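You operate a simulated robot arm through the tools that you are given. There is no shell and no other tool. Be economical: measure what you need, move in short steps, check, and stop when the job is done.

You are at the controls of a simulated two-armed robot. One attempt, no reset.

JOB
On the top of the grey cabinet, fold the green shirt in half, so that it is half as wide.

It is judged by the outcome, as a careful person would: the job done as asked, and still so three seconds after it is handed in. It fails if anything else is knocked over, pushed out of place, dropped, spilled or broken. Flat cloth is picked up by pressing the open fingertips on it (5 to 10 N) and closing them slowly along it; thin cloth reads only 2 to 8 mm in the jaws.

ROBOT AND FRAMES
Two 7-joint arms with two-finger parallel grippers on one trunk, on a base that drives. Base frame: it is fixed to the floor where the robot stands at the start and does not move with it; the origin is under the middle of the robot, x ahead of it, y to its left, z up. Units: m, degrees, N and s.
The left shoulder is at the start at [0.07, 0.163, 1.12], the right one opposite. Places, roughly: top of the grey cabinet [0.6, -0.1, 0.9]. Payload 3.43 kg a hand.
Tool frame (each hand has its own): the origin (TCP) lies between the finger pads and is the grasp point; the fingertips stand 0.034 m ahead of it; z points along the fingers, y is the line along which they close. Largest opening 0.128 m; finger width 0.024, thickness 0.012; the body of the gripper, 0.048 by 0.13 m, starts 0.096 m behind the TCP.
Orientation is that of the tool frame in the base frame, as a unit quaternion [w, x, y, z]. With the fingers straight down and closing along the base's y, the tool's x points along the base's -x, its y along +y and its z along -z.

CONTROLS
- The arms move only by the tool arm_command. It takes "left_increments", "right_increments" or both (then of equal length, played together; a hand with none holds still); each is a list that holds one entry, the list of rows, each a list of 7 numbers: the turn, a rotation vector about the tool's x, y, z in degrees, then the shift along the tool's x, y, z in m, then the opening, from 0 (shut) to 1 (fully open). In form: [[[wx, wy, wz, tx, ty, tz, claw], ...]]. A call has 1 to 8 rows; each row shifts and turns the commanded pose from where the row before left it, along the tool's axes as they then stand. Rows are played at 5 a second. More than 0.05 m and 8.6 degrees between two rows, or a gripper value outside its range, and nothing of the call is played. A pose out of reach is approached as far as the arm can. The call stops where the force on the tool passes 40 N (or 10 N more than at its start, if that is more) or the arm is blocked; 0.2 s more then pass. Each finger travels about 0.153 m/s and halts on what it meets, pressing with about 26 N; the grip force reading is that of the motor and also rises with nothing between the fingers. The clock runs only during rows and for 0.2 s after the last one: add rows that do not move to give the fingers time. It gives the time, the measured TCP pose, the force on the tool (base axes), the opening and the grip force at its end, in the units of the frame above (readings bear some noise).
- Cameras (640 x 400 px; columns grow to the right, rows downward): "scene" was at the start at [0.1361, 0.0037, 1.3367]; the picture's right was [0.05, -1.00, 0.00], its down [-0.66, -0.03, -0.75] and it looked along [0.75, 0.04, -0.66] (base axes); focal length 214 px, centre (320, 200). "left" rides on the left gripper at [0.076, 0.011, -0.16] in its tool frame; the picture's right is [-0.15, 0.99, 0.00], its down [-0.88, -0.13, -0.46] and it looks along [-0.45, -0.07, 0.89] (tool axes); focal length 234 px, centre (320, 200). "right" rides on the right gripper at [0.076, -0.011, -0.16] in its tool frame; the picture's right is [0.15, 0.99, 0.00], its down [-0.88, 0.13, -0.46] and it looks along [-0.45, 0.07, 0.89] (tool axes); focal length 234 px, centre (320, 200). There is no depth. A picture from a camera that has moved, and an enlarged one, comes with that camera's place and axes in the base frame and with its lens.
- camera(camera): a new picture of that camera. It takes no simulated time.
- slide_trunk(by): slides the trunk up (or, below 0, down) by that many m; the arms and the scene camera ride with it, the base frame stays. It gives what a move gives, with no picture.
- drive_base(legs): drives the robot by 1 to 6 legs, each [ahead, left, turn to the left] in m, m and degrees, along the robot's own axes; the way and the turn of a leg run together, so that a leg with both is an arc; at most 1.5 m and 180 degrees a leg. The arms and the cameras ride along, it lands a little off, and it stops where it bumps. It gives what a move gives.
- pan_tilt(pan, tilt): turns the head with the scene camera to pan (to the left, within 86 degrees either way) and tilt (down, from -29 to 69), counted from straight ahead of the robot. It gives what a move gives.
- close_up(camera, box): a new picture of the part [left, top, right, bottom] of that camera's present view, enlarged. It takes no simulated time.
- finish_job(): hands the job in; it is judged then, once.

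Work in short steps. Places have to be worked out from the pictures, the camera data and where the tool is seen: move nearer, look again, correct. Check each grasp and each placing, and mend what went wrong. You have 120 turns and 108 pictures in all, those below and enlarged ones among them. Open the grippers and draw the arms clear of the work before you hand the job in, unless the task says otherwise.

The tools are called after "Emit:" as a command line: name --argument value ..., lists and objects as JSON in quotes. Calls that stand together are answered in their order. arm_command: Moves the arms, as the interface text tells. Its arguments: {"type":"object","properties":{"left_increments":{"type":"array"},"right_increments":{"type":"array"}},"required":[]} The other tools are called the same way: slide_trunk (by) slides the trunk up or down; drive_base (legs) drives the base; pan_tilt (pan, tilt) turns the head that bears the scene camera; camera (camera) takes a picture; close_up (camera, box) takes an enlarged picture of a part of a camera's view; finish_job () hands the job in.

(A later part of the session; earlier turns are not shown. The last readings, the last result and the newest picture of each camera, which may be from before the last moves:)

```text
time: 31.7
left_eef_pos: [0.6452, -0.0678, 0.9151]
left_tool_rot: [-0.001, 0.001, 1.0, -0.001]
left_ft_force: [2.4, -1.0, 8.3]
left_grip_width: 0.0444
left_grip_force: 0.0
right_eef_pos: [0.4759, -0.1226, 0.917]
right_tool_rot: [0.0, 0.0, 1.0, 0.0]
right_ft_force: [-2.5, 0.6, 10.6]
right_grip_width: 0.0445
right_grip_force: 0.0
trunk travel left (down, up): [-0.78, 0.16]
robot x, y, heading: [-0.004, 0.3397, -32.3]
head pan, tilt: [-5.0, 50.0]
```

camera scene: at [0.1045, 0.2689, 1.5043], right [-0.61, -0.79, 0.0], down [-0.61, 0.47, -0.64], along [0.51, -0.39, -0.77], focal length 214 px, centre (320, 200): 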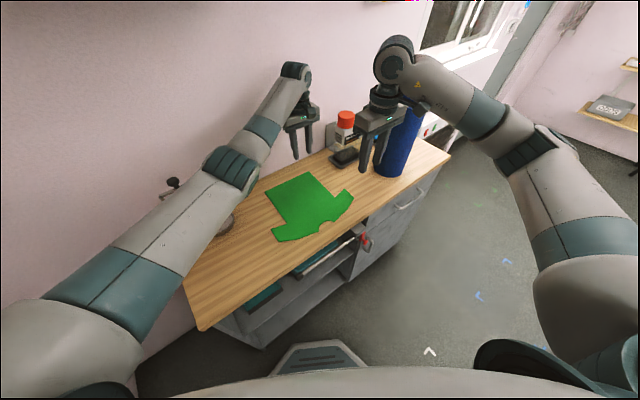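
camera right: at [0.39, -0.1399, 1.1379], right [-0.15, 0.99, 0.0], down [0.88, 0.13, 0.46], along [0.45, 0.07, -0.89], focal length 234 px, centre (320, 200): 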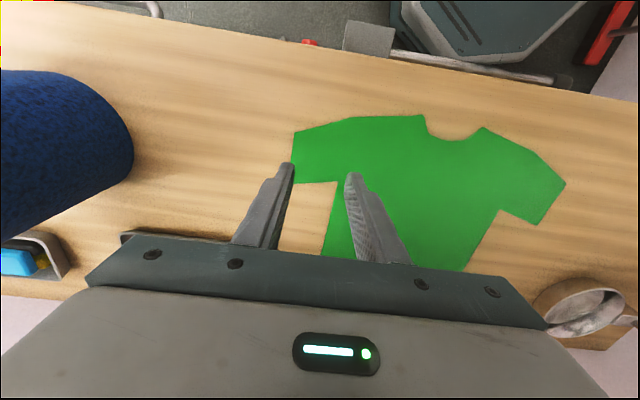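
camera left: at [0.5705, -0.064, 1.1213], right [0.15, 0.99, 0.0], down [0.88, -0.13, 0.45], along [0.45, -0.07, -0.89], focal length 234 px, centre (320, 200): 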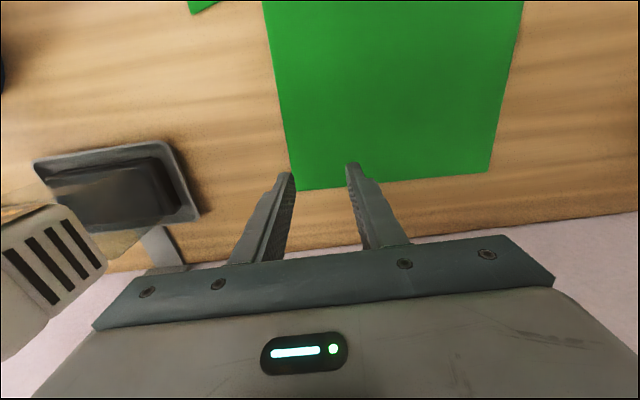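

Pressing 8 and 11 N. Now close both slowly along the cloth.

Emit:
arm_command --left_increments '[[[0, 0, 0, 0, 0, 0, 0.3], [0, 0, 0, 0, 0, 0, 0.25], [0, 0, 0, 0, 0, 0, 0.2], [0, 0, 0, 0, 0, 0, 0.15], [0, 0, 0, 0, 0, 0, 0.1], [0, 0, 0, 0, 0, 0, 0.05], [0, 0, 0, 0, 0, 0, 0], [0, 0, 0, 0, 0, 0, 0]]]' --right_increments '[[[0, 0, 0, 0, 0, 0, 0.3], [0, 0, 0, 0, 0, 0, 0.25], [0, 0, 0, 0, 0, 0, 0.2], [0, 0, 0, 0, 0, 0, 0.15], [0, 0, 0, 0, 0, 0, 0.1], [0, 0, 0, 0, 0, 0, 0.05], [0, 0, 0, 0, 0, 0, 0], [0, 0, 0, 0, 0, 0, 0]]]'

Emit:
camera --camera "left"

Emit:
camera --camera "right"

```text
time: 33.5
left_eef_pos: [0.6469, -0.0678, 0.9152]
left_tool_rot: [-0.002, 0.001, 1.0, -0.001]
left_ft_force: [-0.2, 0.3, 8.1]
left_grip_width: 0.0035
left_grip_force: 25.5
right_eef_pos: [0.4752, -0.1232, 0.9156]
right_tool_rot: [0.002, 0.001, 1.0, 0.001]
right_ft_force: [0.8, -2.2, 14.8]
right_grip_width: 0.0031
right_grip_force: 26.0
trunk travel left (down, up): [-0.78, 0.16]
robot x, y, heading: [-0.005, 0.3442, -32.5]
head pan, tilt: [-5.0, 50.0]
```

```text
76 pictures are left
camera left: at [0.5708, -0.0553, 1.0759], right [0.15, 0.99, 0.0], down [0.88, -0.13, 0.45], along [0.45, -0.07, -0.89], focal length 234 px, centre (320, 200)
```

left: 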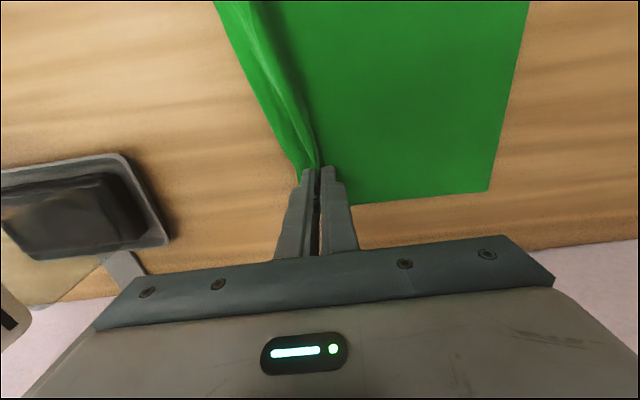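

```text
75 pictures are left
camera right: at [0.3986, -0.1327, 1.0747], right [-0.15, 0.99, 0.0], down [0.88, 0.13, 0.46], along [0.45, 0.07, -0.89], focal length 234 px, centre (320, 200)
```

right: 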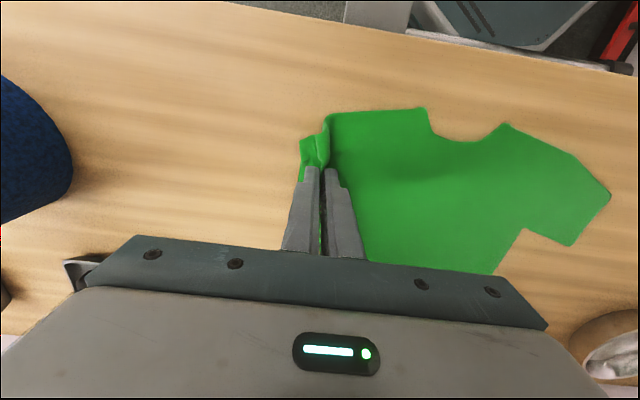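

Both have the cloth (3.5 and 3.1 mm). I lift both along arcs to the fold line.

Emit:
arm_command --left_increments '[[[0, 0, 0, 0, 0.0023, -0.018, 0], [0, 0, 0, 0, 0.0068, -0.017, 0], [0, 0, 0, 0, 0.0108, -0.0145, 0], [0, 0, 0, 0, 0.0141, -0.011, 0], [0, 0, 0, 0, 0.0164, -0.007, 0], [0, 0, 0, 0, 0.0176, -0.0025, 0], [0, 0, 0, 0, 0, 0, 0]]]' --right_increments '[[[0, 0, 0, 0, 0.0042, -0.031, 0], [0, 0, 0, 0, 0.0123, -0.029, 0], [0, 0, 0, 0, 0.0195, -0.025, 0], [0, 0, 0, 0, 0.0255, -0.019, 0], [0, 0, 0, 0, 0.0296, -0.012, 0], [0, 0, 0, 0, 0.0319, -0.004, 0], [0, 0, 0, 0, 0, 0, 0]]]'

Emit:
camera --camera "scene"

Emit:
close_up --camera "scene" --box '[160, 60, 480, 260]'

Emit:
camera --camera "right"

Emit:
camera --camera "left"

```text
time: 35.1
left_eef_pos: [0.6435, -0.0036, 0.9846]
left_tool_rot: [-0.003, 0.002, 1.0, 0.001]
left_ft_force: [0.1, -0.6, 1.1]
left_grip_width: 0.0032
left_grip_force: 26.1
right_eef_pos: [0.475, -0.0005, 1.0365]
right_tool_rot: [0.0, 0.0, 1.0, 0.003]
right_ft_force: [0.4, -0.8, 0.0]
right_grip_width: 0.003
right_grip_force: 26.1
trunk travel left (down, up): [-0.78, 0.16]
robot x, y, heading: [-0.0076, 0.3409, -32.5]
head pan, tilt: [-5.0, 50.0]
```

```text
74 pictures are left
camera scene: at [0.1001, 0.2657, 1.5045], right [-0.61, -0.79, 0.0], down [-0.61, 0.47, -0.64], along [0.51, -0.39, -0.77], focal length 214 px, centre (320, 200)
```

scene: 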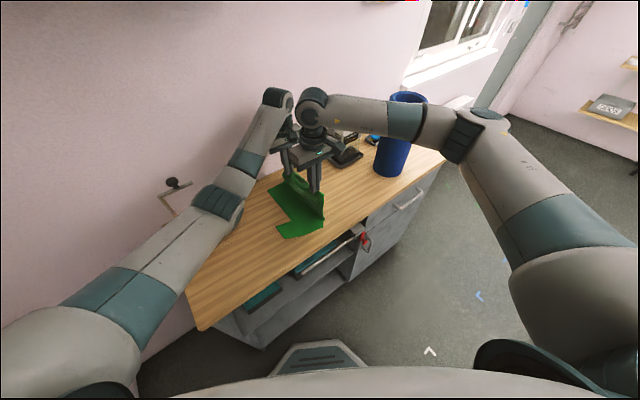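

```text
2.00 times, centred on (320, 160) of scene
camera zoom: at [0.1001, 0.2657, 1.5045], right [-0.61, -0.79, 0.0], down [-0.61, 0.47, -0.64], along [0.51, -0.39, -0.77], focal length 429 px, centre (320, 280)
```

zoom: 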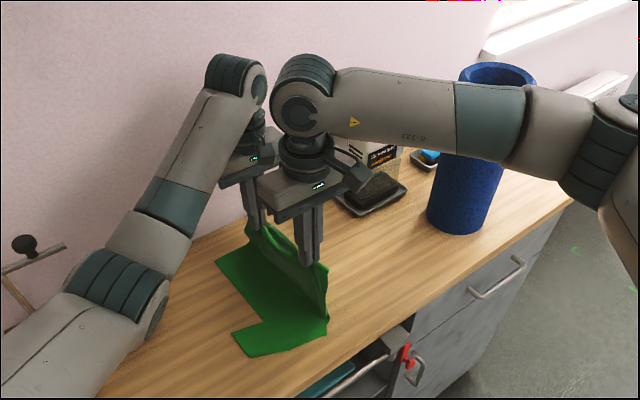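

```text
72 pictures are left
camera right: at [0.3989, -0.0115, 1.1945], right [-0.15, 0.99, 0.0], down [0.88, 0.13, 0.46], along [0.45, 0.07, -0.89], focal length 234 px, centre (320, 200)
```

right: 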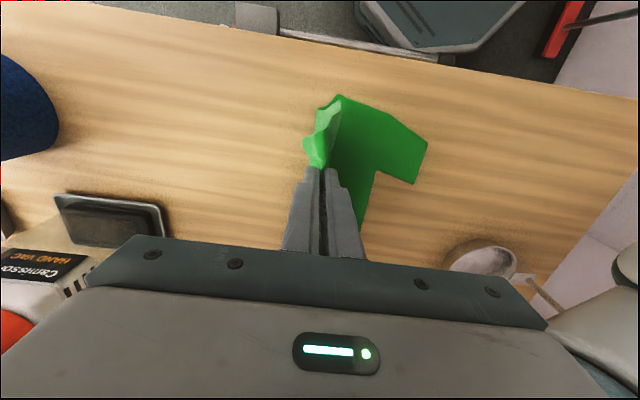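

```text
71 pictures are left
camera left: at [0.5699, 0.0081, 1.1447], right [0.15, 0.99, 0.0], down [0.88, -0.13, 0.45], along [0.45, -0.07, -0.89], focal length 234 px, centre (320, 200)
```

left: 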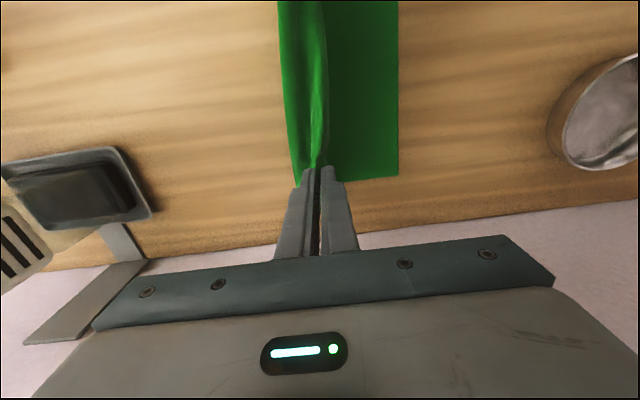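

Beautiful: half the shirt hangs over the fold line. I continue: the left hand lowers the hem corner onto the left side; the right hand goes only part way to stay clear of the left forearm.

Emit:
arm_command --left_increments '[[[0, 0, 0, 0, 0.012, 0.004, 0], [0, 0, 0, 0, 0.014, 0.01, 0], [0, 0, 0, 0, 0.014, 0.013, 0], [0, 0, 0, 0, 0.012, 0.014, 0], [0, 0, 0, 0, 0.01, 0.012, 0], [0, 0, 0, 0, 0.004, 0.005, 0], [0, 0, 0, 0, 0, 0, 0]]]' --right_increments '[[[0, 0, 0, 0, 0.01, 0, 0], [0, 0, 0, 0, 0.01, 0, 0], [0, 0, 0, 0, 0.01, 0, 0], [0, 0, 0, 0, 0.01, 0, 0], [0, 0, 0, 0, 0.01, 0, 0], [0, 0, 0, 0, 0.01, 0.0, 0], [0, 0, 0, 0, 0, 0, 0]]]'

Emit:
close_up --camera "scene" --box '[160, 60, 480, 260]'

Emit:
camera --camera "left"

Emit:
camera --camera "right"

```text
time: 36.7
left_eef_pos: [0.6476, 0.0666, 0.9254]
left_tool_rot: [-0.003, 0.0, 1.0, 0.0]
left_ft_force: [-3.5, -0.9, 3.9]
left_grip_width: 0.0033
left_grip_force: 26.0
right_eef_pos: [0.4761, 0.0608, 1.0357]
right_tool_rot: [0.0, 0.0, 1.0, 0.001]
right_ft_force: [5.5, -0.3, -3.4]
right_grip_width: 0.0029
right_grip_force: 26.4
trunk travel left (down, up): [-0.78, 0.16]
robot x, y, heading: [-0.003, 0.3398, -32.3]
head pan, tilt: [-5.0, 50.0]
```

```text
2.00 times, centred on (320, 160) of scene
camera zoom: at [0.1015, 0.2677, 1.5045], right [-0.61, -0.79, 0.0], down [-0.61, 0.47, -0.64], along [0.51, -0.39, -0.77], focal length 429 px, centre (320, 280)
```

zoom: 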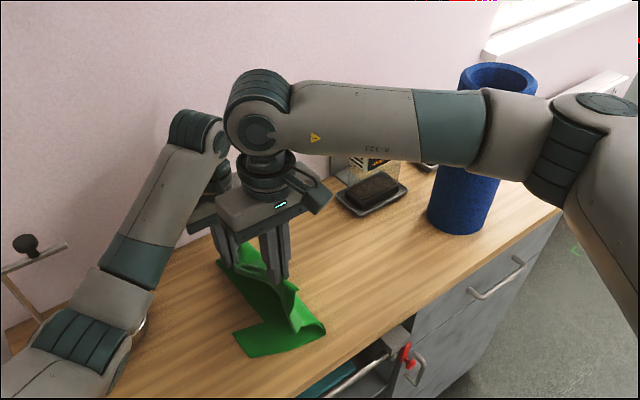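

```text
69 pictures are left
camera left: at [0.5726, 0.0791, 1.0856], right [0.15, 0.99, 0.0], down [0.88, -0.13, 0.45], along [0.45, -0.07, -0.89], focal length 234 px, centre (320, 200)
```

left: 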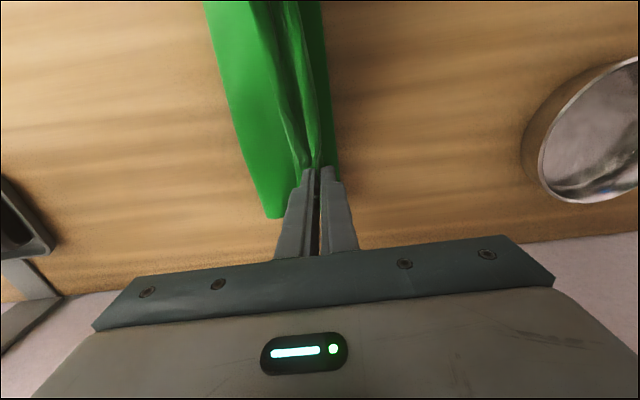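

```text
68 pictures are left
camera right: at [0.3992, 0.0491, 1.1944], right [-0.15, 0.99, 0.0], down [0.88, 0.13, 0.46], along [0.45, 0.07, -0.89], focal length 234 px, centre (320, 200)
```

right: 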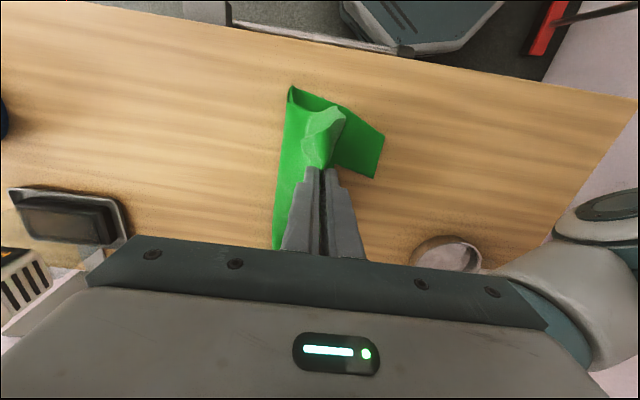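

The hem corner is down at y≈0.067. I lower the right hand partway too, watching the clearance to the left forearm.

Emit:
arm_command --right_increments '[[[0, 0, 0, 0, 0.006, 0.018, 0], [0, 0, 0, 0, 0.006, 0.018, 0], [0, 0, 0, 0, 0.006, 0.018, 0], [0, 0, 0, 0, 0.006, 0.018, 0], [0, 0, 0, 0, 0, 0, 0]]]'

Emit:
close_up --camera "scene" --box '[160, 60, 480, 260]'

Emit:
camera --camera "right"

```text
time: 37.9
left_eef_pos: [0.6481, 0.0674, 0.9257]
left_tool_rot: [-0.002, 0.001, 1.0, -0.001]
left_ft_force: [-0.9, 0.3, -0.5]
left_grip_width: 0.003
left_grip_force: 25.8
right_eef_pos: [0.4754, 0.0854, 0.9628]
right_tool_rot: [0.0, -0.001, 1.0, 0.002]
right_ft_force: [0.5, -0.1, 0.2]
right_grip_width: 0.0033
right_grip_force: 26.0
trunk travel left (down, up): [-0.78, 0.16]
robot x, y, heading: [-0.0033, 0.3423, -32.5]
head pan, tilt: [-5.0, 50.0]
```

```text
2.00 times, centred on (320, 160) of scene
camera zoom: at [0.1014, 0.268, 1.5045], right [-0.61, -0.79, 0.0], down [-0.61, 0.47, -0.64], along [0.51, -0.39, -0.77], focal length 429 px, centre (320, 280)
```

zoom: 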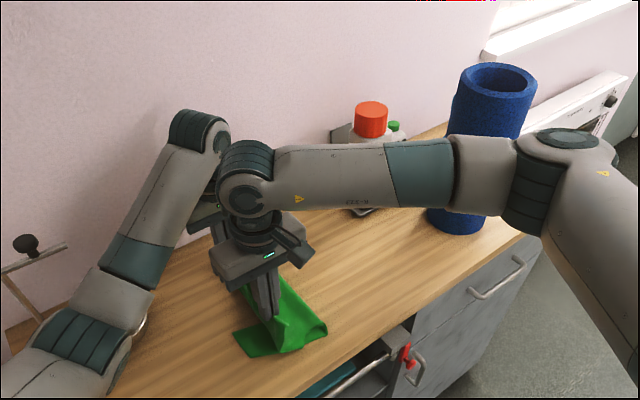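

```text
66 pictures are left
camera right: at [0.3983, 0.0744, 1.1222], right [-0.15, 0.99, 0.0], down [0.88, 0.13, 0.46], along [0.45, 0.07, -0.89], focal length 234 px, centre (320, 200)
```

right: 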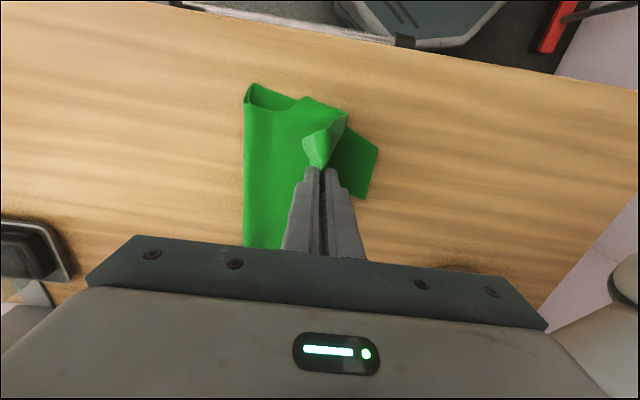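

Clearance still looks fine. Continue lowering the right hand to y≈0.115, z≈0.93.

Emit:
arm_command --right_increments '[[[0, 0, 0, 0, 0.008, 0.008, 0], [0, 0, 0, 0, 0.008, 0.008, 0], [0, 0, 0, 0, 0.008, 0.008, 0], [0, 0, 0, 0, 0.007, 0.008, 0], [0, 0, 0, 0, 0, 0, 0]]]'

Emit:
close_up --camera "scene" --box '[160, 60, 480, 260]'

Emit:
camera --camera "right"

```text
time: 39.1
left_eef_pos: [0.6459, 0.067, 0.9261]
left_tool_rot: [-0.003, 0.001, 1.0, -0.001]
left_ft_force: [-0.4, 0.1, 0.2]
left_grip_width: 0.0033
left_grip_force: 26.6
right_eef_pos: [0.4745, 0.1153, 0.9314]
right_tool_rot: [-0.001, 0.0, 1.0, 0.002]
right_ft_force: [0.0, -0.5, -0.2]
right_grip_width: 0.003
right_grip_force: 25.5
trunk travel left (down, up): [-0.78, 0.16]
robot x, y, heading: [-0.0061, 0.3414, -32.3]
head pan, tilt: [-5.0, 50.0]
```

```text
2.00 times, centred on (320, 160) of scene
camera zoom: at [0.1015, 0.2679, 1.5045], right [-0.61, -0.79, 0.0], down [-0.61, 0.47, -0.64], along [0.51, -0.39, -0.77], focal length 429 px, centre (320, 280)
```

zoom: 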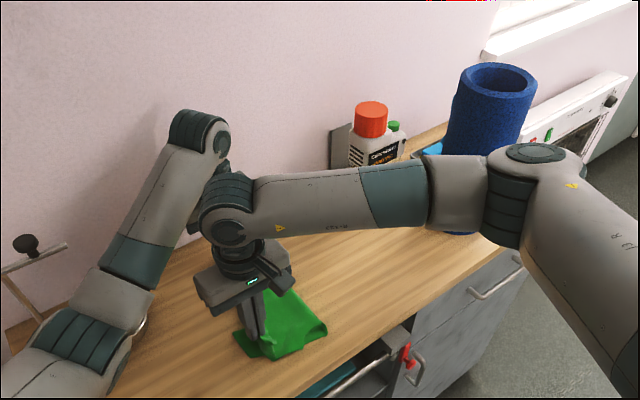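

```text
64 pictures are left
camera right: at [0.3989, 0.1041, 1.0899], right [-0.15, 0.99, 0.0], down [0.88, 0.13, 0.46], along [0.45, 0.07, -0.89], focal length 234 px, centre (320, 200)
```

right: 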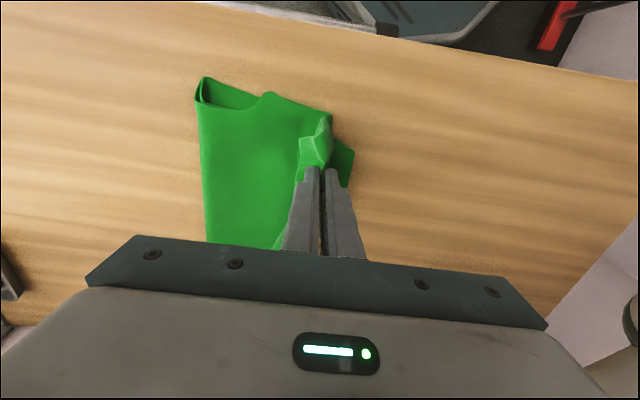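

The fold looks good. I lower both a touch and open slowly to release.

Emit:
arm_command --left_increments '[[[0, 0, 0, 0, 0, 0.002, 0], [0, 0, 0, 0, 0, 0.0, 0.06], [0, 0, 0, 0, 0, 0, 0.12], [0, 0, 0, 0, 0, 0, 0.2], [0, 0, 0, 0, 0, -0.01, 0.2], [0, 0, 0, 0, 0, -0.02, 0.2], [0, 0, 0, 0, 0, -0.03, 0.2], [0, 0, 0, 0, 0, 0, 0.2]]]' --right_increments '[[[0, 0, 0, 0, 0.003, 0.007, 0], [0, 0, 0, 0, 0, 0.0, 0.06], [0, 0, 0, 0, 0, 0, 0.12], [0, 0, 0, 0, 0, 0, 0.2], [0, 0, 0, 0, 0, -0.01, 0.2], [0, 0, 0, 0, 0, -0.02, 0.2], [0, 0, 0, 0, 0, -0.03, 0.2], [0, 0, 0, 0, 0, 0, 0.2]]]'

Emit:
camera --camera "right"

Emit:
camera --camera "left"

```text
time: 40.9
left_eef_pos: [0.6463, 0.0678, 0.9838]
left_tool_rot: [-0.003, 0.0, 1.0, 0.0]
left_ft_force: [0.1, -0.9, 0.4]
left_grip_width: 0.0253
left_grip_force: 0.2
right_eef_pos: [0.4759, 0.1199, 0.9881]
right_tool_rot: [0.001, 0.0, 1.0, 0.002]
right_ft_force: [-0.4, 0.1, -0.3]
right_grip_width: 0.0256
right_grip_force: 0.0
trunk travel left (down, up): [-0.78, 0.16]
robot x, y, heading: [-0.0021, 0.3435, -32.6]
head pan, tilt: [-5.0, 50.0]
```

```text
63 pictures are left
camera right: at [0.4006, 0.1087, 1.1452], right [-0.15, 0.99, 0.0], down [0.88, 0.13, 0.46], along [0.45, 0.07, -0.89], focal length 234 px, centre (320, 200)
```

right: 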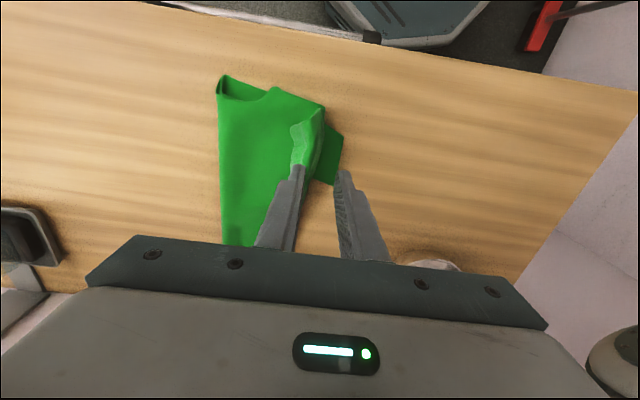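

```text
62 pictures are left
camera left: at [0.5716, 0.0793, 1.1434], right [0.15, 0.99, 0.0], down [0.88, -0.13, 0.45], along [0.45, -0.07, -0.89], focal length 234 px, centre (320, 200)
```

left: 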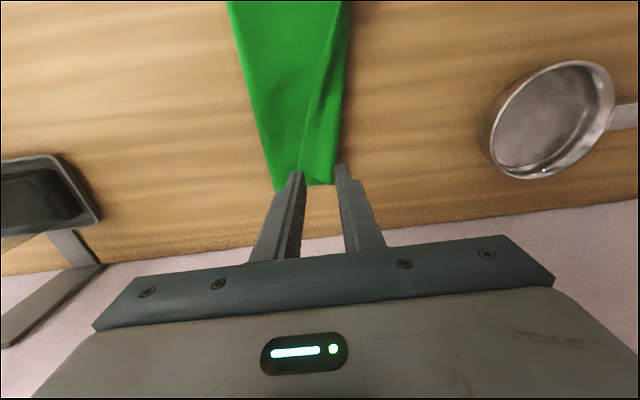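

Released. I lift the right hand and move it back to look at the result.

Emit:
arm_command --right_increments '[[[0, 0, 0, 0.02, 0, -0.03, 0.2], [0, 0, 0, 0.03, -0.03, -0.02, 0.2], [0, 0, 0, 0.03, -0.03, -0.02, 0.2], [0, 0, 0, 0, -0.03, 0, 0.2], [0, 0, 0, 0, 0, 0, 0.2]]]' --left_increments '[[[0, 0, 0, 0, 0, -0.03, 0.2], [0, 0, 0, 0, 0.01, -0.02, 0.2], [0, 0, 0, 0, 0.01, -0.02, 0.2], [0, 0, 0, 0, 0, 0, 0.2], [0, 0, 0, 0, 0, 0, 0.2]]]'

Emit:
camera --camera "right"

Emit:
camera --camera "left"

Emit:
camera --camera "scene"

```text
time: 42.1
left_eef_pos: [0.6474, 0.0878, 1.0528]
left_tool_rot: [-0.003, 0.001, 1.0, -0.001]
left_ft_force: [-0.4, -0.3, -0.7]
left_grip_width: 0.026
left_grip_force: 0.0
right_eef_pos: [0.3947, 0.0292, 1.0553]
right_tool_rot: [0.0, 0.0, 1.0, 0.002]
right_ft_force: [-0.1, -0.7, -0.6]
right_grip_width: 0.0257
right_grip_force: 0.1
trunk travel left (down, up): [-0.78, 0.16]
robot x, y, heading: [-0.0036, 0.3422, -32.4]
head pan, tilt: [-5.0, 50.0]
```

```text
61 pictures are left
camera right: at [0.3183, 0.0179, 1.2145], right [-0.15, 0.99, 0.0], down [0.88, 0.13, 0.46], along [0.45, 0.07, -0.89], focal length 234 px, centre (320, 200)
```

right: 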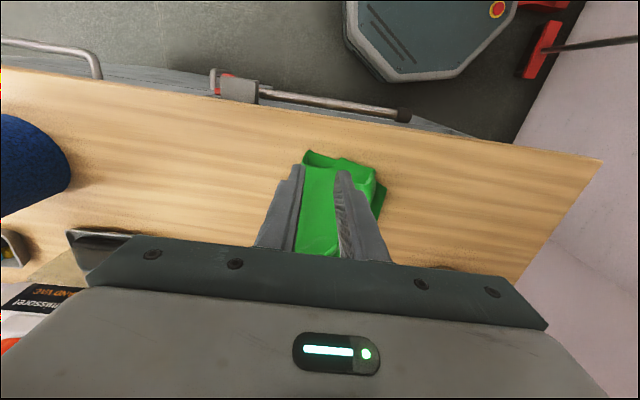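

```text
60 pictures are left
camera left: at [0.5716, 0.0987, 1.2134], right [0.15, 0.99, 0.0], down [0.88, -0.13, 0.45], along [0.45, -0.07, -0.89], focal length 234 px, centre (320, 200)
```

left: 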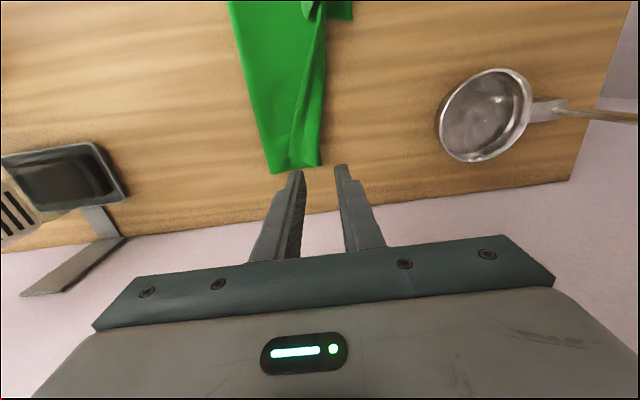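

```text
59 pictures are left
camera scene: at [0.1021, 0.2685, 1.5045], right [-0.61, -0.79, 0.0], down [-0.61, 0.47, -0.64], along [0.51, -0.39, -0.77], focal length 214 px, centre (320, 200)
```

scene: 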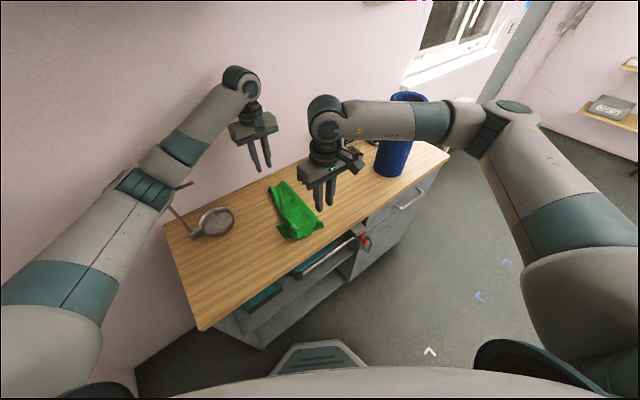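

Let me look closely at the folded shirt.

Emit:
close_up --camera "scene" --box '[230, 160, 374, 250]'

Emit:
close_up --camera "left" --box '[180, 0, 420, 190]'

```text
4.44 times, centred on (302, 205) of scene
camera zoom: at [0.1021, 0.2685, 1.5045], right [-0.61, -0.79, 0.0], down [-0.61, 0.47, -0.64], along [0.51, -0.39, -0.77], focal length 953 px, centre (400, 178)
```

zoom: 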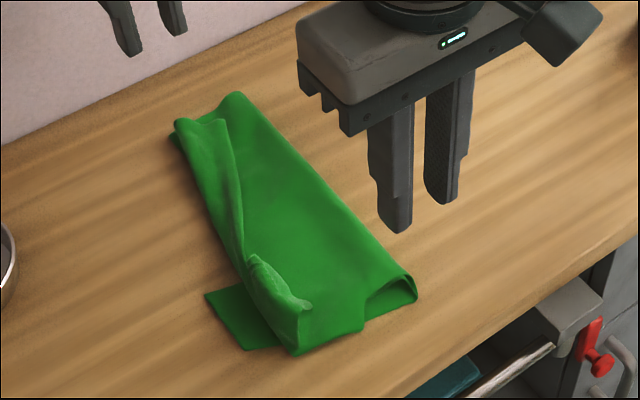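

```text
2.11 times, centred on (300, 95) of left
camera zoom: at [0.5716, 0.0987, 1.2134], right [0.15, 0.99, 0.0], down [0.88, -0.13, 0.45], along [0.45, -0.07, -0.89], focal length 493 px, centre (362, 421)
```

zoom: 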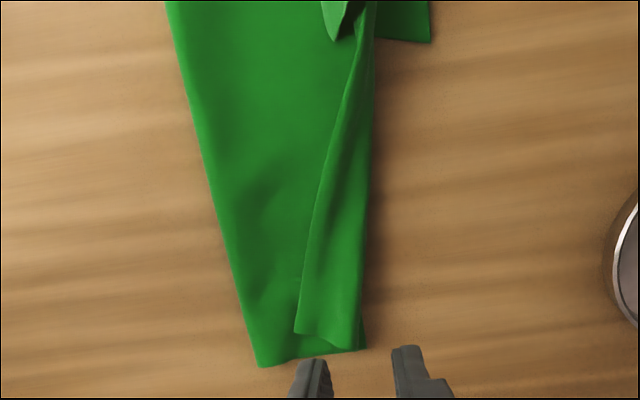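

The fold is right in principle, but the gripped edge strip is folded back on top (about 3 cm at the hem, and the sleeve end). I'll unfurl it: with the left fingers closed, sweep just above the top layer from inside the strip's free edge outward.

Emit:
arm_command --left_increments '[[[0, 0, 0, -0.002, -0.02, 0, 0], [0, 0, 0, 0, -0.03, 0, 0], [0, 0, 0, 0, -0.028, 0.02, 0], [0, 0, 0, 0, 0, 0.04, 0], [0, 0, 0, 0, 0, 0.03, 0], [0, 0, 0, 0, 0, 0.02, 0], [0, 0, 0, 0, 0, 0.0, 0]]]'

Emit:
close_up --camera "left" --box '[180, 50, 460, 225]'

Emit:
close_up --camera "scene" --box '[230, 140, 374, 230]'

```text
time: 43.7
left_eef_pos: [0.6503, 0.0074, 0.9426]
left_tool_rot: [-0.003, 0.001, 1.0, -0.001]
left_ft_force: [-0.9, 0.5, -0.1]
left_grip_width: 0.0
left_grip_force: 26.1
right_eef_pos: [0.3955, 0.029, 1.0551]
right_tool_rot: [0.0, -0.001, 1.0, 0.001]
right_ft_force: [0.5, -0.7, 0.4]
right_grip_width: 0.0255
right_grip_force: 0.0
trunk travel left (down, up): [-0.78, 0.16]
robot x, y, heading: [-0.0039, 0.3411, -32.6]
head pan, tilt: [-5.0, 50.0]
```

```text
2.29 times, centred on (320, 138) of left
camera zoom: at [0.5756, 0.0194, 1.1031], right [0.15, 0.99, 0.0], down [0.88, -0.13, 0.45], along [0.45, -0.07, -0.89], focal length 535 px, centre (320, 343)
```

zoom: 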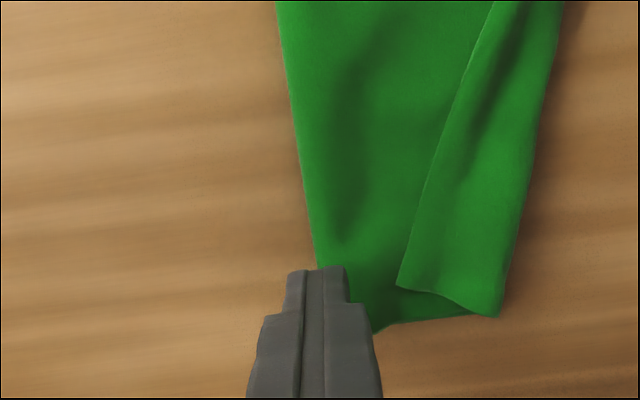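

```text
4.44 times, centred on (302, 185) of scene
camera zoom: at [0.1018, 0.2684, 1.5045], right [-0.61, -0.79, 0.0], down [-0.61, 0.47, -0.64], along [0.51, -0.39, -0.77], focal length 953 px, centre (400, 267)
```

zoom: 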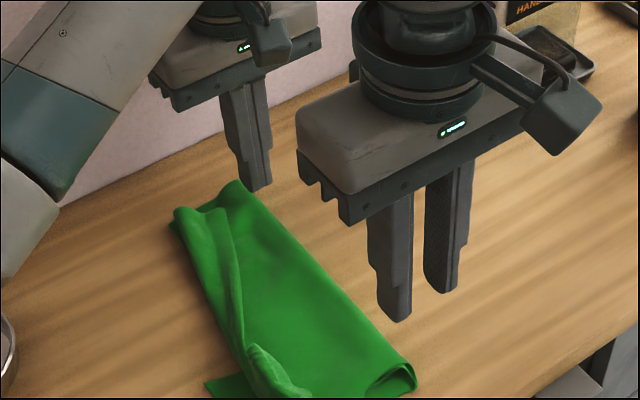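

The strip's free corner is at (0.66, 0.04) and its crease at y≈0.08. I lower to just above the top layer and sweep outward.

Emit:
arm_command --left_increments '[[[0, 0, 0, 0, 0, 0.01, 0], [0, 0, 0, 0, 0, 0.007, 0], [0, 0, 0, 0, 0.012, 0, 0], [0, 0, 0, 0, 0.014, 0, 0], [0, 0, 0, 0, 0.014, 0, 0], [0, 0, 0, 0, 0.014, 0, 0], [0, 0, 0, 0, 0.014, 0, 0], [0, 0, 0, 0, 0, 0, 0]]]'

Emit:
close_up --camera "left" --box '[180, 50, 460, 225]'

Emit:
close_up --camera "scene" --box '[230, 140, 374, 230]'

```text
time: 45.5
left_eef_pos: [0.6488, 0.0757, 0.9275]
left_tool_rot: [-0.003, 0.0, 1.0, 0.0]
left_ft_force: [-0.4, 0.4, 0.1]
left_grip_width: 0.0
left_grip_force: 26.8
right_eef_pos: [0.3954, 0.0293, 1.0551]
right_tool_rot: [0.0, 0.0, 1.0, 0.001]
right_ft_force: [0.0, -0.4, -0.8]
right_grip_width: 0.0256
right_grip_force: 0.2
trunk travel left (down, up): [-0.78, 0.16]
robot x, y, heading: [-0.0067, 0.3439, -32.2]
head pan, tilt: [-5.0, 50.0]
```

```text
2.29 times, centred on (320, 138) of left
camera zoom: at [0.5744, 0.0876, 1.0874], right [0.15, 0.99, 0.0], down [0.88, -0.13, 0.45], along [0.45, -0.07, -0.89], focal length 535 px, centre (320, 343)
```

zoom: 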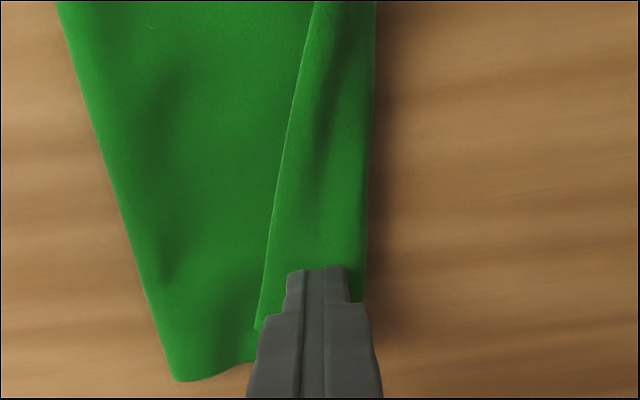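

```text
4.44 times, centred on (302, 185) of scene
camera zoom: at [0.1016, 0.2676, 1.5045], right [-0.61, -0.79, 0.0], down [-0.61, 0.47, -0.64], along [0.51, -0.39, -0.77], focal length 953 px, centre (400, 267)
```

zoom: 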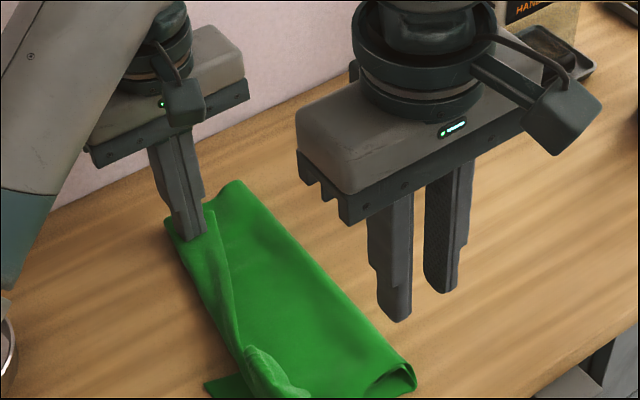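

The tip slid over the strip. Instead I'll pinch the strip near its free edge (only the top layer should gather), with a narrow opening.

Emit:
arm_command --left_increments '[[[0, 0, 0, 0, 0, -0.02, 0], [0, 0, 0, -0.003, -0.016, 0, 0.2], [0, 0, 0, 0, 0, 0, 0.2], [0, 0, 0, 0, 0, 0.01, 0.2], [0, 0, 0, 0, 0, 0.006, 0.2], [0, 0, 0, 0, 0, 0, 0.2]]]'

Emit:
close_up --camera "left" --box '[180, 50, 460, 225]'

```text
time: 46.9
left_eef_pos: [0.6514, 0.0601, 0.9319]
left_tool_rot: [-0.002, 0.001, 1.0, -0.001]
left_ft_force: [-0.7, -0.3, 0.4]
left_grip_width: 0.0259
left_grip_force: 0.1
right_eef_pos: [0.3947, 0.0294, 1.0552]
right_tool_rot: [0.001, 0.0, 1.0, 0.002]
right_ft_force: [-0.6, -0.7, -0.6]
right_grip_width: 0.0257
right_grip_force: 0.1
trunk travel left (down, up): [-0.78, 0.16]
robot x, y, heading: [-0.0035, 0.3415, -32.4]
head pan, tilt: [-5.0, 50.0]
```

```text
2.29 times, centred on (320, 138) of left
camera zoom: at [0.5774, 0.0725, 1.0923], right [0.15, 0.99, 0.0], down [0.88, -0.13, 0.45], along [0.45, -0.07, -0.89], focal length 535 px, centre (320, 343)
```

zoom: 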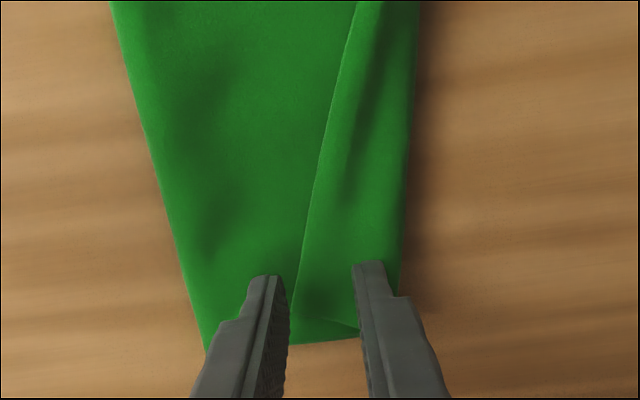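

Shift 8 mm outward so both fingers are on the strip, then down in small steps.

Emit:
arm_command --left_increments '[[[0, 0, 0, 0, 0.007, 0.004, 0.2], [0, 0, 0, 0, 0, 0.003, 0.2], [0, 0, 0, 0, 0, 0.002, 0.2], [0, 0, 0, 0, 0, 0, 0.2]]]'

```text
time: 47.9
left_eef_pos: [0.6516, 0.0668, 0.9223]
left_tool_rot: [-0.003, 0.001, 1.0, -0.001]
left_ft_force: [0.6, -1.2, -0.2]
left_grip_width: 0.0254
left_grip_force: 0.0
right_eef_pos: [0.3945, 0.0295, 1.0544]
right_tool_rot: [0.0, 0.0, 1.0, 0.001]
right_ft_force: [0.5, 0.4, 0.6]
right_grip_width: 0.0258
right_grip_force: 0.1
trunk travel left (down, up): [-0.78, 0.16]
robot x, y, heading: [-0.0022, 0.3425, -32.5]
head pan, tilt: [-5.0, 50.0]
```

Emit:
arm_command --left_increments '[[[0, 0, 0, 0, 0, 0.002, 0.2], [0, 0, 0, 0, 0, 0.001, 0.2], [0, 0, 0, 0, 0, 0, 0.2]]]'

```text
time: 48.7
left_eef_pos: [0.6516, 0.0672, 0.9196]
left_tool_rot: [-0.003, 0.001, 1.0, 0.0]
left_ft_force: [0.4, -0.4, -0.2]
left_grip_width: 0.0256
left_grip_force: 0.0
right_eef_pos: [0.3949, 0.0292, 1.0564]
right_tool_rot: [0.0, 0.0, 1.0, 0.001]
right_ft_force: [-0.1, -0.5, -0.2]
right_grip_width: 0.0255
right_grip_force: 0.1
trunk travel left (down, up): [-0.78, 0.16]
robot x, y, heading: [-0.0048, 0.3401, -32.5]
head pan, tilt: [-5.0, 50.0]
```

Emit:
arm_command --left_increments '[[[0, 0, 0, 0, 0, 0.001, 0.2], [0, 0, 0, 0, 0, 0.001, 0.2], [0, 0, 0, 0, 0, 0, 0.2]]]'

Emit:
close_up --camera "left" --box '[180, 50, 460, 225]'

```text
time: 49.5
left_eef_pos: [0.6514, 0.0669, 0.9176]
left_tool_rot: [-0.002, 0.0, 1.0, -0.001]
left_ft_force: [1.3, -0.6, 7.4]
left_grip_width: 0.0255
left_grip_force: 0.2
right_eef_pos: [0.3951, 0.028, 1.0553]
right_tool_rot: [0.0, 0.0, 1.0, 0.002]
right_ft_force: [-0.1, -0.4, 0.1]
right_grip_width: 0.0257
right_grip_force: 0.0
trunk travel left (down, up): [-0.78, 0.16]
robot x, y, heading: [-0.0037, 0.3392, -32.6]
head pan, tilt: [-5.0, 50.0]
```

```text
2.29 times, centred on (320, 138) of left
camera zoom: at [0.5766, 0.0794, 1.0782], right [0.15, 0.99, 0.0], down [0.88, -0.13, 0.45], along [0.45, -0.07, -0.89], focal length 535 px, centre (320, 343)
```

zoom: 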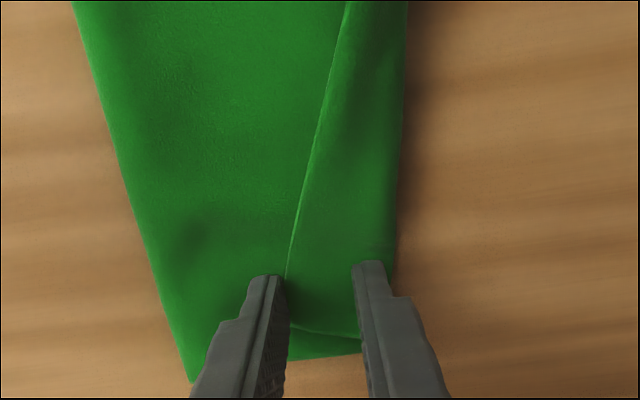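

7 N of contact. Close slowly.

Emit:
arm_command --left_increments '[[[0, 0, 0, 0, 0, 0, 0.16], [0, 0, 0, 0, 0, 0, 0.12], [0, 0, 0, 0, 0, 0, 0.08], [0, 0, 0, 0, 0, 0, 0.04], [0, 0, 0, 0, 0, 0, 0], [0, 0, 0, 0, 0, 0, 0], [0, 0, 0, 0, 0, -0.015, 0], [0, 0, 0, 0, 0, -0.015, 0]]]'

Emit:
close_up --camera "left" --box '[180, 50, 460, 225]'

Emit:
close_up --camera "scene" --box '[230, 140, 374, 230]'

```text
time: 51.3
left_eef_pos: [0.6531, 0.0693, 0.9455]
left_tool_rot: [-0.002, 0.0, 1.0, 0.0]
left_ft_force: [0.6, -0.1, -0.1]
left_grip_width: 0.0028
left_grip_force: 26.2
right_eef_pos: [0.3938, 0.0298, 1.0555]
right_tool_rot: [-0.001, 0.0, 1.0, 0.002]
right_ft_force: [0.4, 0.9, 0.7]
right_grip_width: 0.0255
right_grip_force: 0.1
trunk travel left (down, up): [-0.78, 0.16]
robot x, y, heading: [-0.0043, 0.342, -32.4]
head pan, tilt: [-5.0, 50.0]
```

```text
2.29 times, centred on (320, 138) of left
camera zoom: at [0.5777, 0.0806, 1.107], right [0.15, 0.99, 0.0], down [0.88, -0.13, 0.45], along [0.45, -0.07, -0.89], focal length 535 px, centre (320, 343)
```

zoom: 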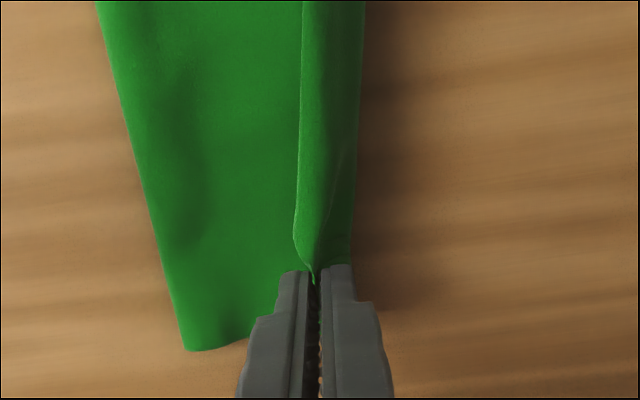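

```text
4.44 times, centred on (302, 185) of scene
camera zoom: at [0.1014, 0.2689, 1.5045], right [-0.61, -0.79, 0.0], down [-0.61, 0.47, -0.64], along [0.51, -0.39, -0.77], focal length 953 px, centre (400, 267)
```

zoom: 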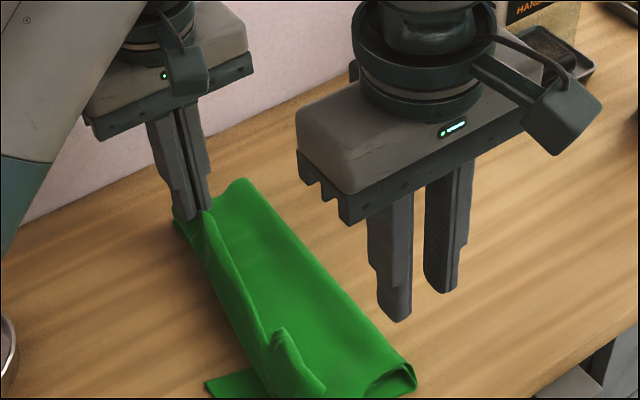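

Excellent: only the strip is held, right at its free edge. The left hand keeps it; the right hand goes over the sleeve flap, which stands up near (0.475, 0.08).

Emit:
arm_command --right_increments '[[[0, 0, 0, -0.03, 0.02, 0, 0.3], [0, 0, 0, -0.03, 0.02, 0.02, 0.3], [0, 0, 0, -0.017, 0.014, 0.035, 0.3], [0, 0, 0, 0, 0, 0.03, 0.3], [0, 0, 0, 0, 0, 0, 0.3]]]'

Emit:
close_up --camera "right" --box '[180, 50, 460, 225]'

```text
time: 52.5
left_eef_pos: [0.6516, 0.0685, 0.9458]
left_tool_rot: [-0.003, 0.001, 1.0, -0.001]
left_ft_force: [0.1, -0.2, 0.0]
left_grip_width: 0.0032
left_grip_force: 26.2
right_eef_pos: [0.4706, 0.0854, 0.9708]
right_tool_rot: [-0.001, -0.001, 1.0, 0.002]
right_ft_force: [0.1, 0.8, 0.0]
right_grip_width: 0.0387
right_grip_force: 0.0
trunk travel left (down, up): [-0.78, 0.16]
robot x, y, heading: [-0.0067, 0.3429, -32.4]
head pan, tilt: [-5.0, 50.0]
```

```text
2.29 times, centred on (320, 138) of right
camera zoom: at [0.3939, 0.0741, 1.1292], right [-0.15, 0.99, 0.0], down [0.88, 0.13, 0.46], along [0.45, 0.07, -0.89], focal length 535 px, centre (320, 343)
```

zoom: 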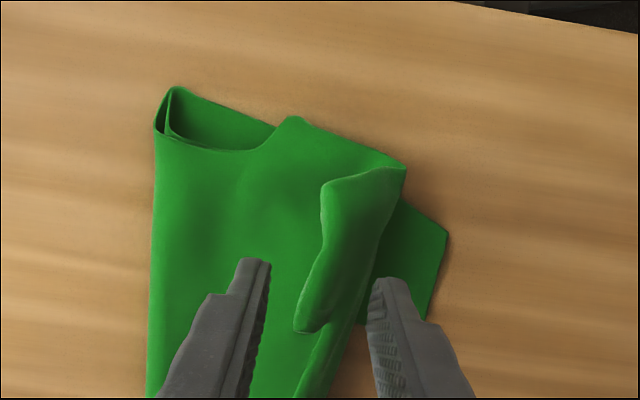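

The sleeve flap's free edge is at y≈0.082 and its crease at y≈0.105; the lower sleeve end is at y≈0.142. I set the right fingers over the flap and lower.

Emit:
arm_command --right_increments '[[[0, 0, 0, 0, 0.009, 0.015, 0.18], [0, 0, 0, 0, 0, 0.015, 0.18], [0, 0, 0, 0, 0, 0.01, 0.18], [0, 0, 0, 0, 0, 0.005, 0.18], [0, 0, 0, 0, 0, 0, 0.18]]]'

Emit:
close_up --camera "right" --box '[180, 50, 460, 225]'

```text
time: 53.7
left_eef_pos: [0.6518, 0.0677, 0.9476]
left_tool_rot: [-0.002, 0.001, 1.0, -0.001]
left_ft_force: [0.7, -0.1, -0.8]
left_grip_width: 0.0031
left_grip_force: 26.5
right_eef_pos: [0.4709, 0.093, 0.9237]
right_tool_rot: [-0.001, 0.0, 1.0, 0.001]
right_ft_force: [0.2, 0.4, 0.7]
right_grip_width: 0.0231
right_grip_force: 0.0
trunk travel left (down, up): [-0.78, 0.16]
robot x, y, heading: [-0.0044, 0.3445, -32.3]
head pan, tilt: [-5.0, 50.0]
```

```text
2.29 times, centred on (320, 138) of right
camera zoom: at [0.395, 0.0816, 1.083], right [-0.15, 0.99, 0.0], down [0.88, 0.13, 0.46], along [0.45, 0.07, -0.89], focal length 535 px, centre (320, 343)
```

zoom: 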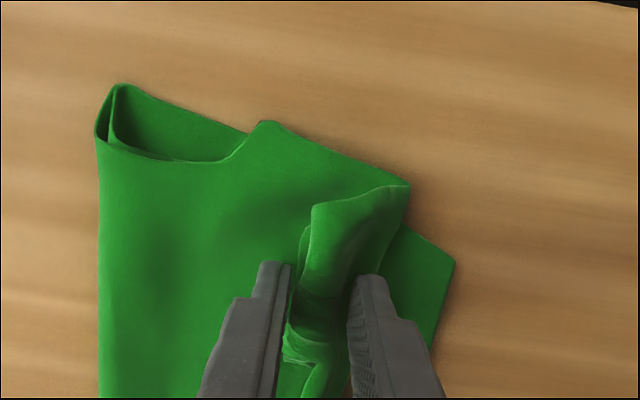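

The flap is between the fingers. A little lower, then close slowly and lift a bit.

Emit:
arm_command --right_increments '[[[0, 0, 0, 0, 0, 0.003, 0.18], [0, 0, 0, 0, 0, 0, 0.14], [0, 0, 0, 0, 0, 0, 0.1], [0, 0, 0, 0, 0, 0, 0.05], [0, 0, 0, 0, 0, 0, 0], [0, 0, 0, 0, 0, 0, 0], [0, 0, 0, 0, 0, -0.015, 0], [0, 0, 0, 0, 0, -0.015, 0]]]'

Emit:
close_up --camera "right" --box '[180, 50, 460, 225]'

Emit:
close_up --camera "scene" --box '[220, 150, 380, 250]'

```text
time: 55.5
left_eef_pos: [0.6515, 0.0676, 0.9454]
left_tool_rot: [-0.002, 0.001, 1.0, -0.001]
left_ft_force: [-0.1, 0.4, 0.1]
left_grip_width: 0.0028
left_grip_force: 26.0
right_eef_pos: [0.4722, 0.0927, 0.9531]
right_tool_rot: [0.0, -0.001, 1.0, 0.002]
right_ft_force: [-0.5, -0.7, -0.8]
right_grip_width: 0.0034
right_grip_force: 25.9
trunk travel left (down, up): [-0.78, 0.16]
robot x, y, heading: [-0.0047, 0.342, -32.4]
head pan, tilt: [-5.0, 50.0]
```

```text
2.29 times, centred on (320, 138) of right
camera zoom: at [0.3956, 0.0816, 1.1116], right [-0.15, 0.99, 0.0], down [0.88, 0.13, 0.46], along [0.45, 0.07, -0.89], focal length 535 px, centre (320, 343)
```

zoom: 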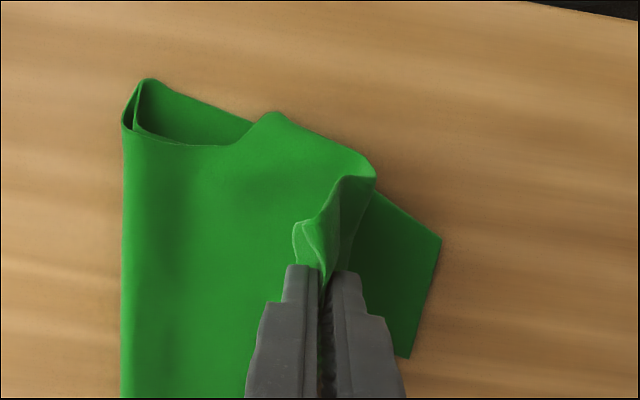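

```text
4.00 times, centred on (300, 200) of scene
camera zoom: at [0.1015, 0.2682, 1.5045], right [-0.61, -0.79, 0.0], down [-0.61, 0.47, -0.64], along [0.51, -0.39, -0.77], focal length 858 px, centre (400, 200)
```

zoom: 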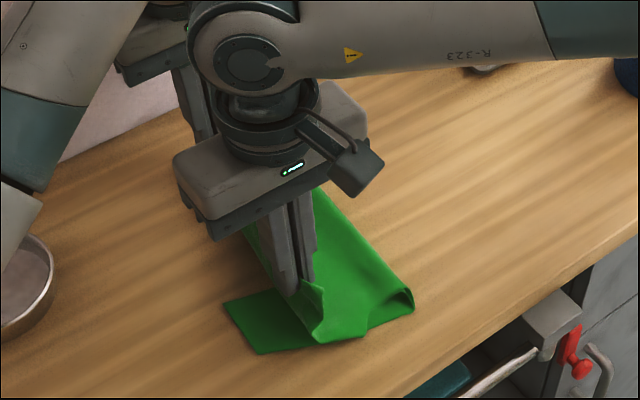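

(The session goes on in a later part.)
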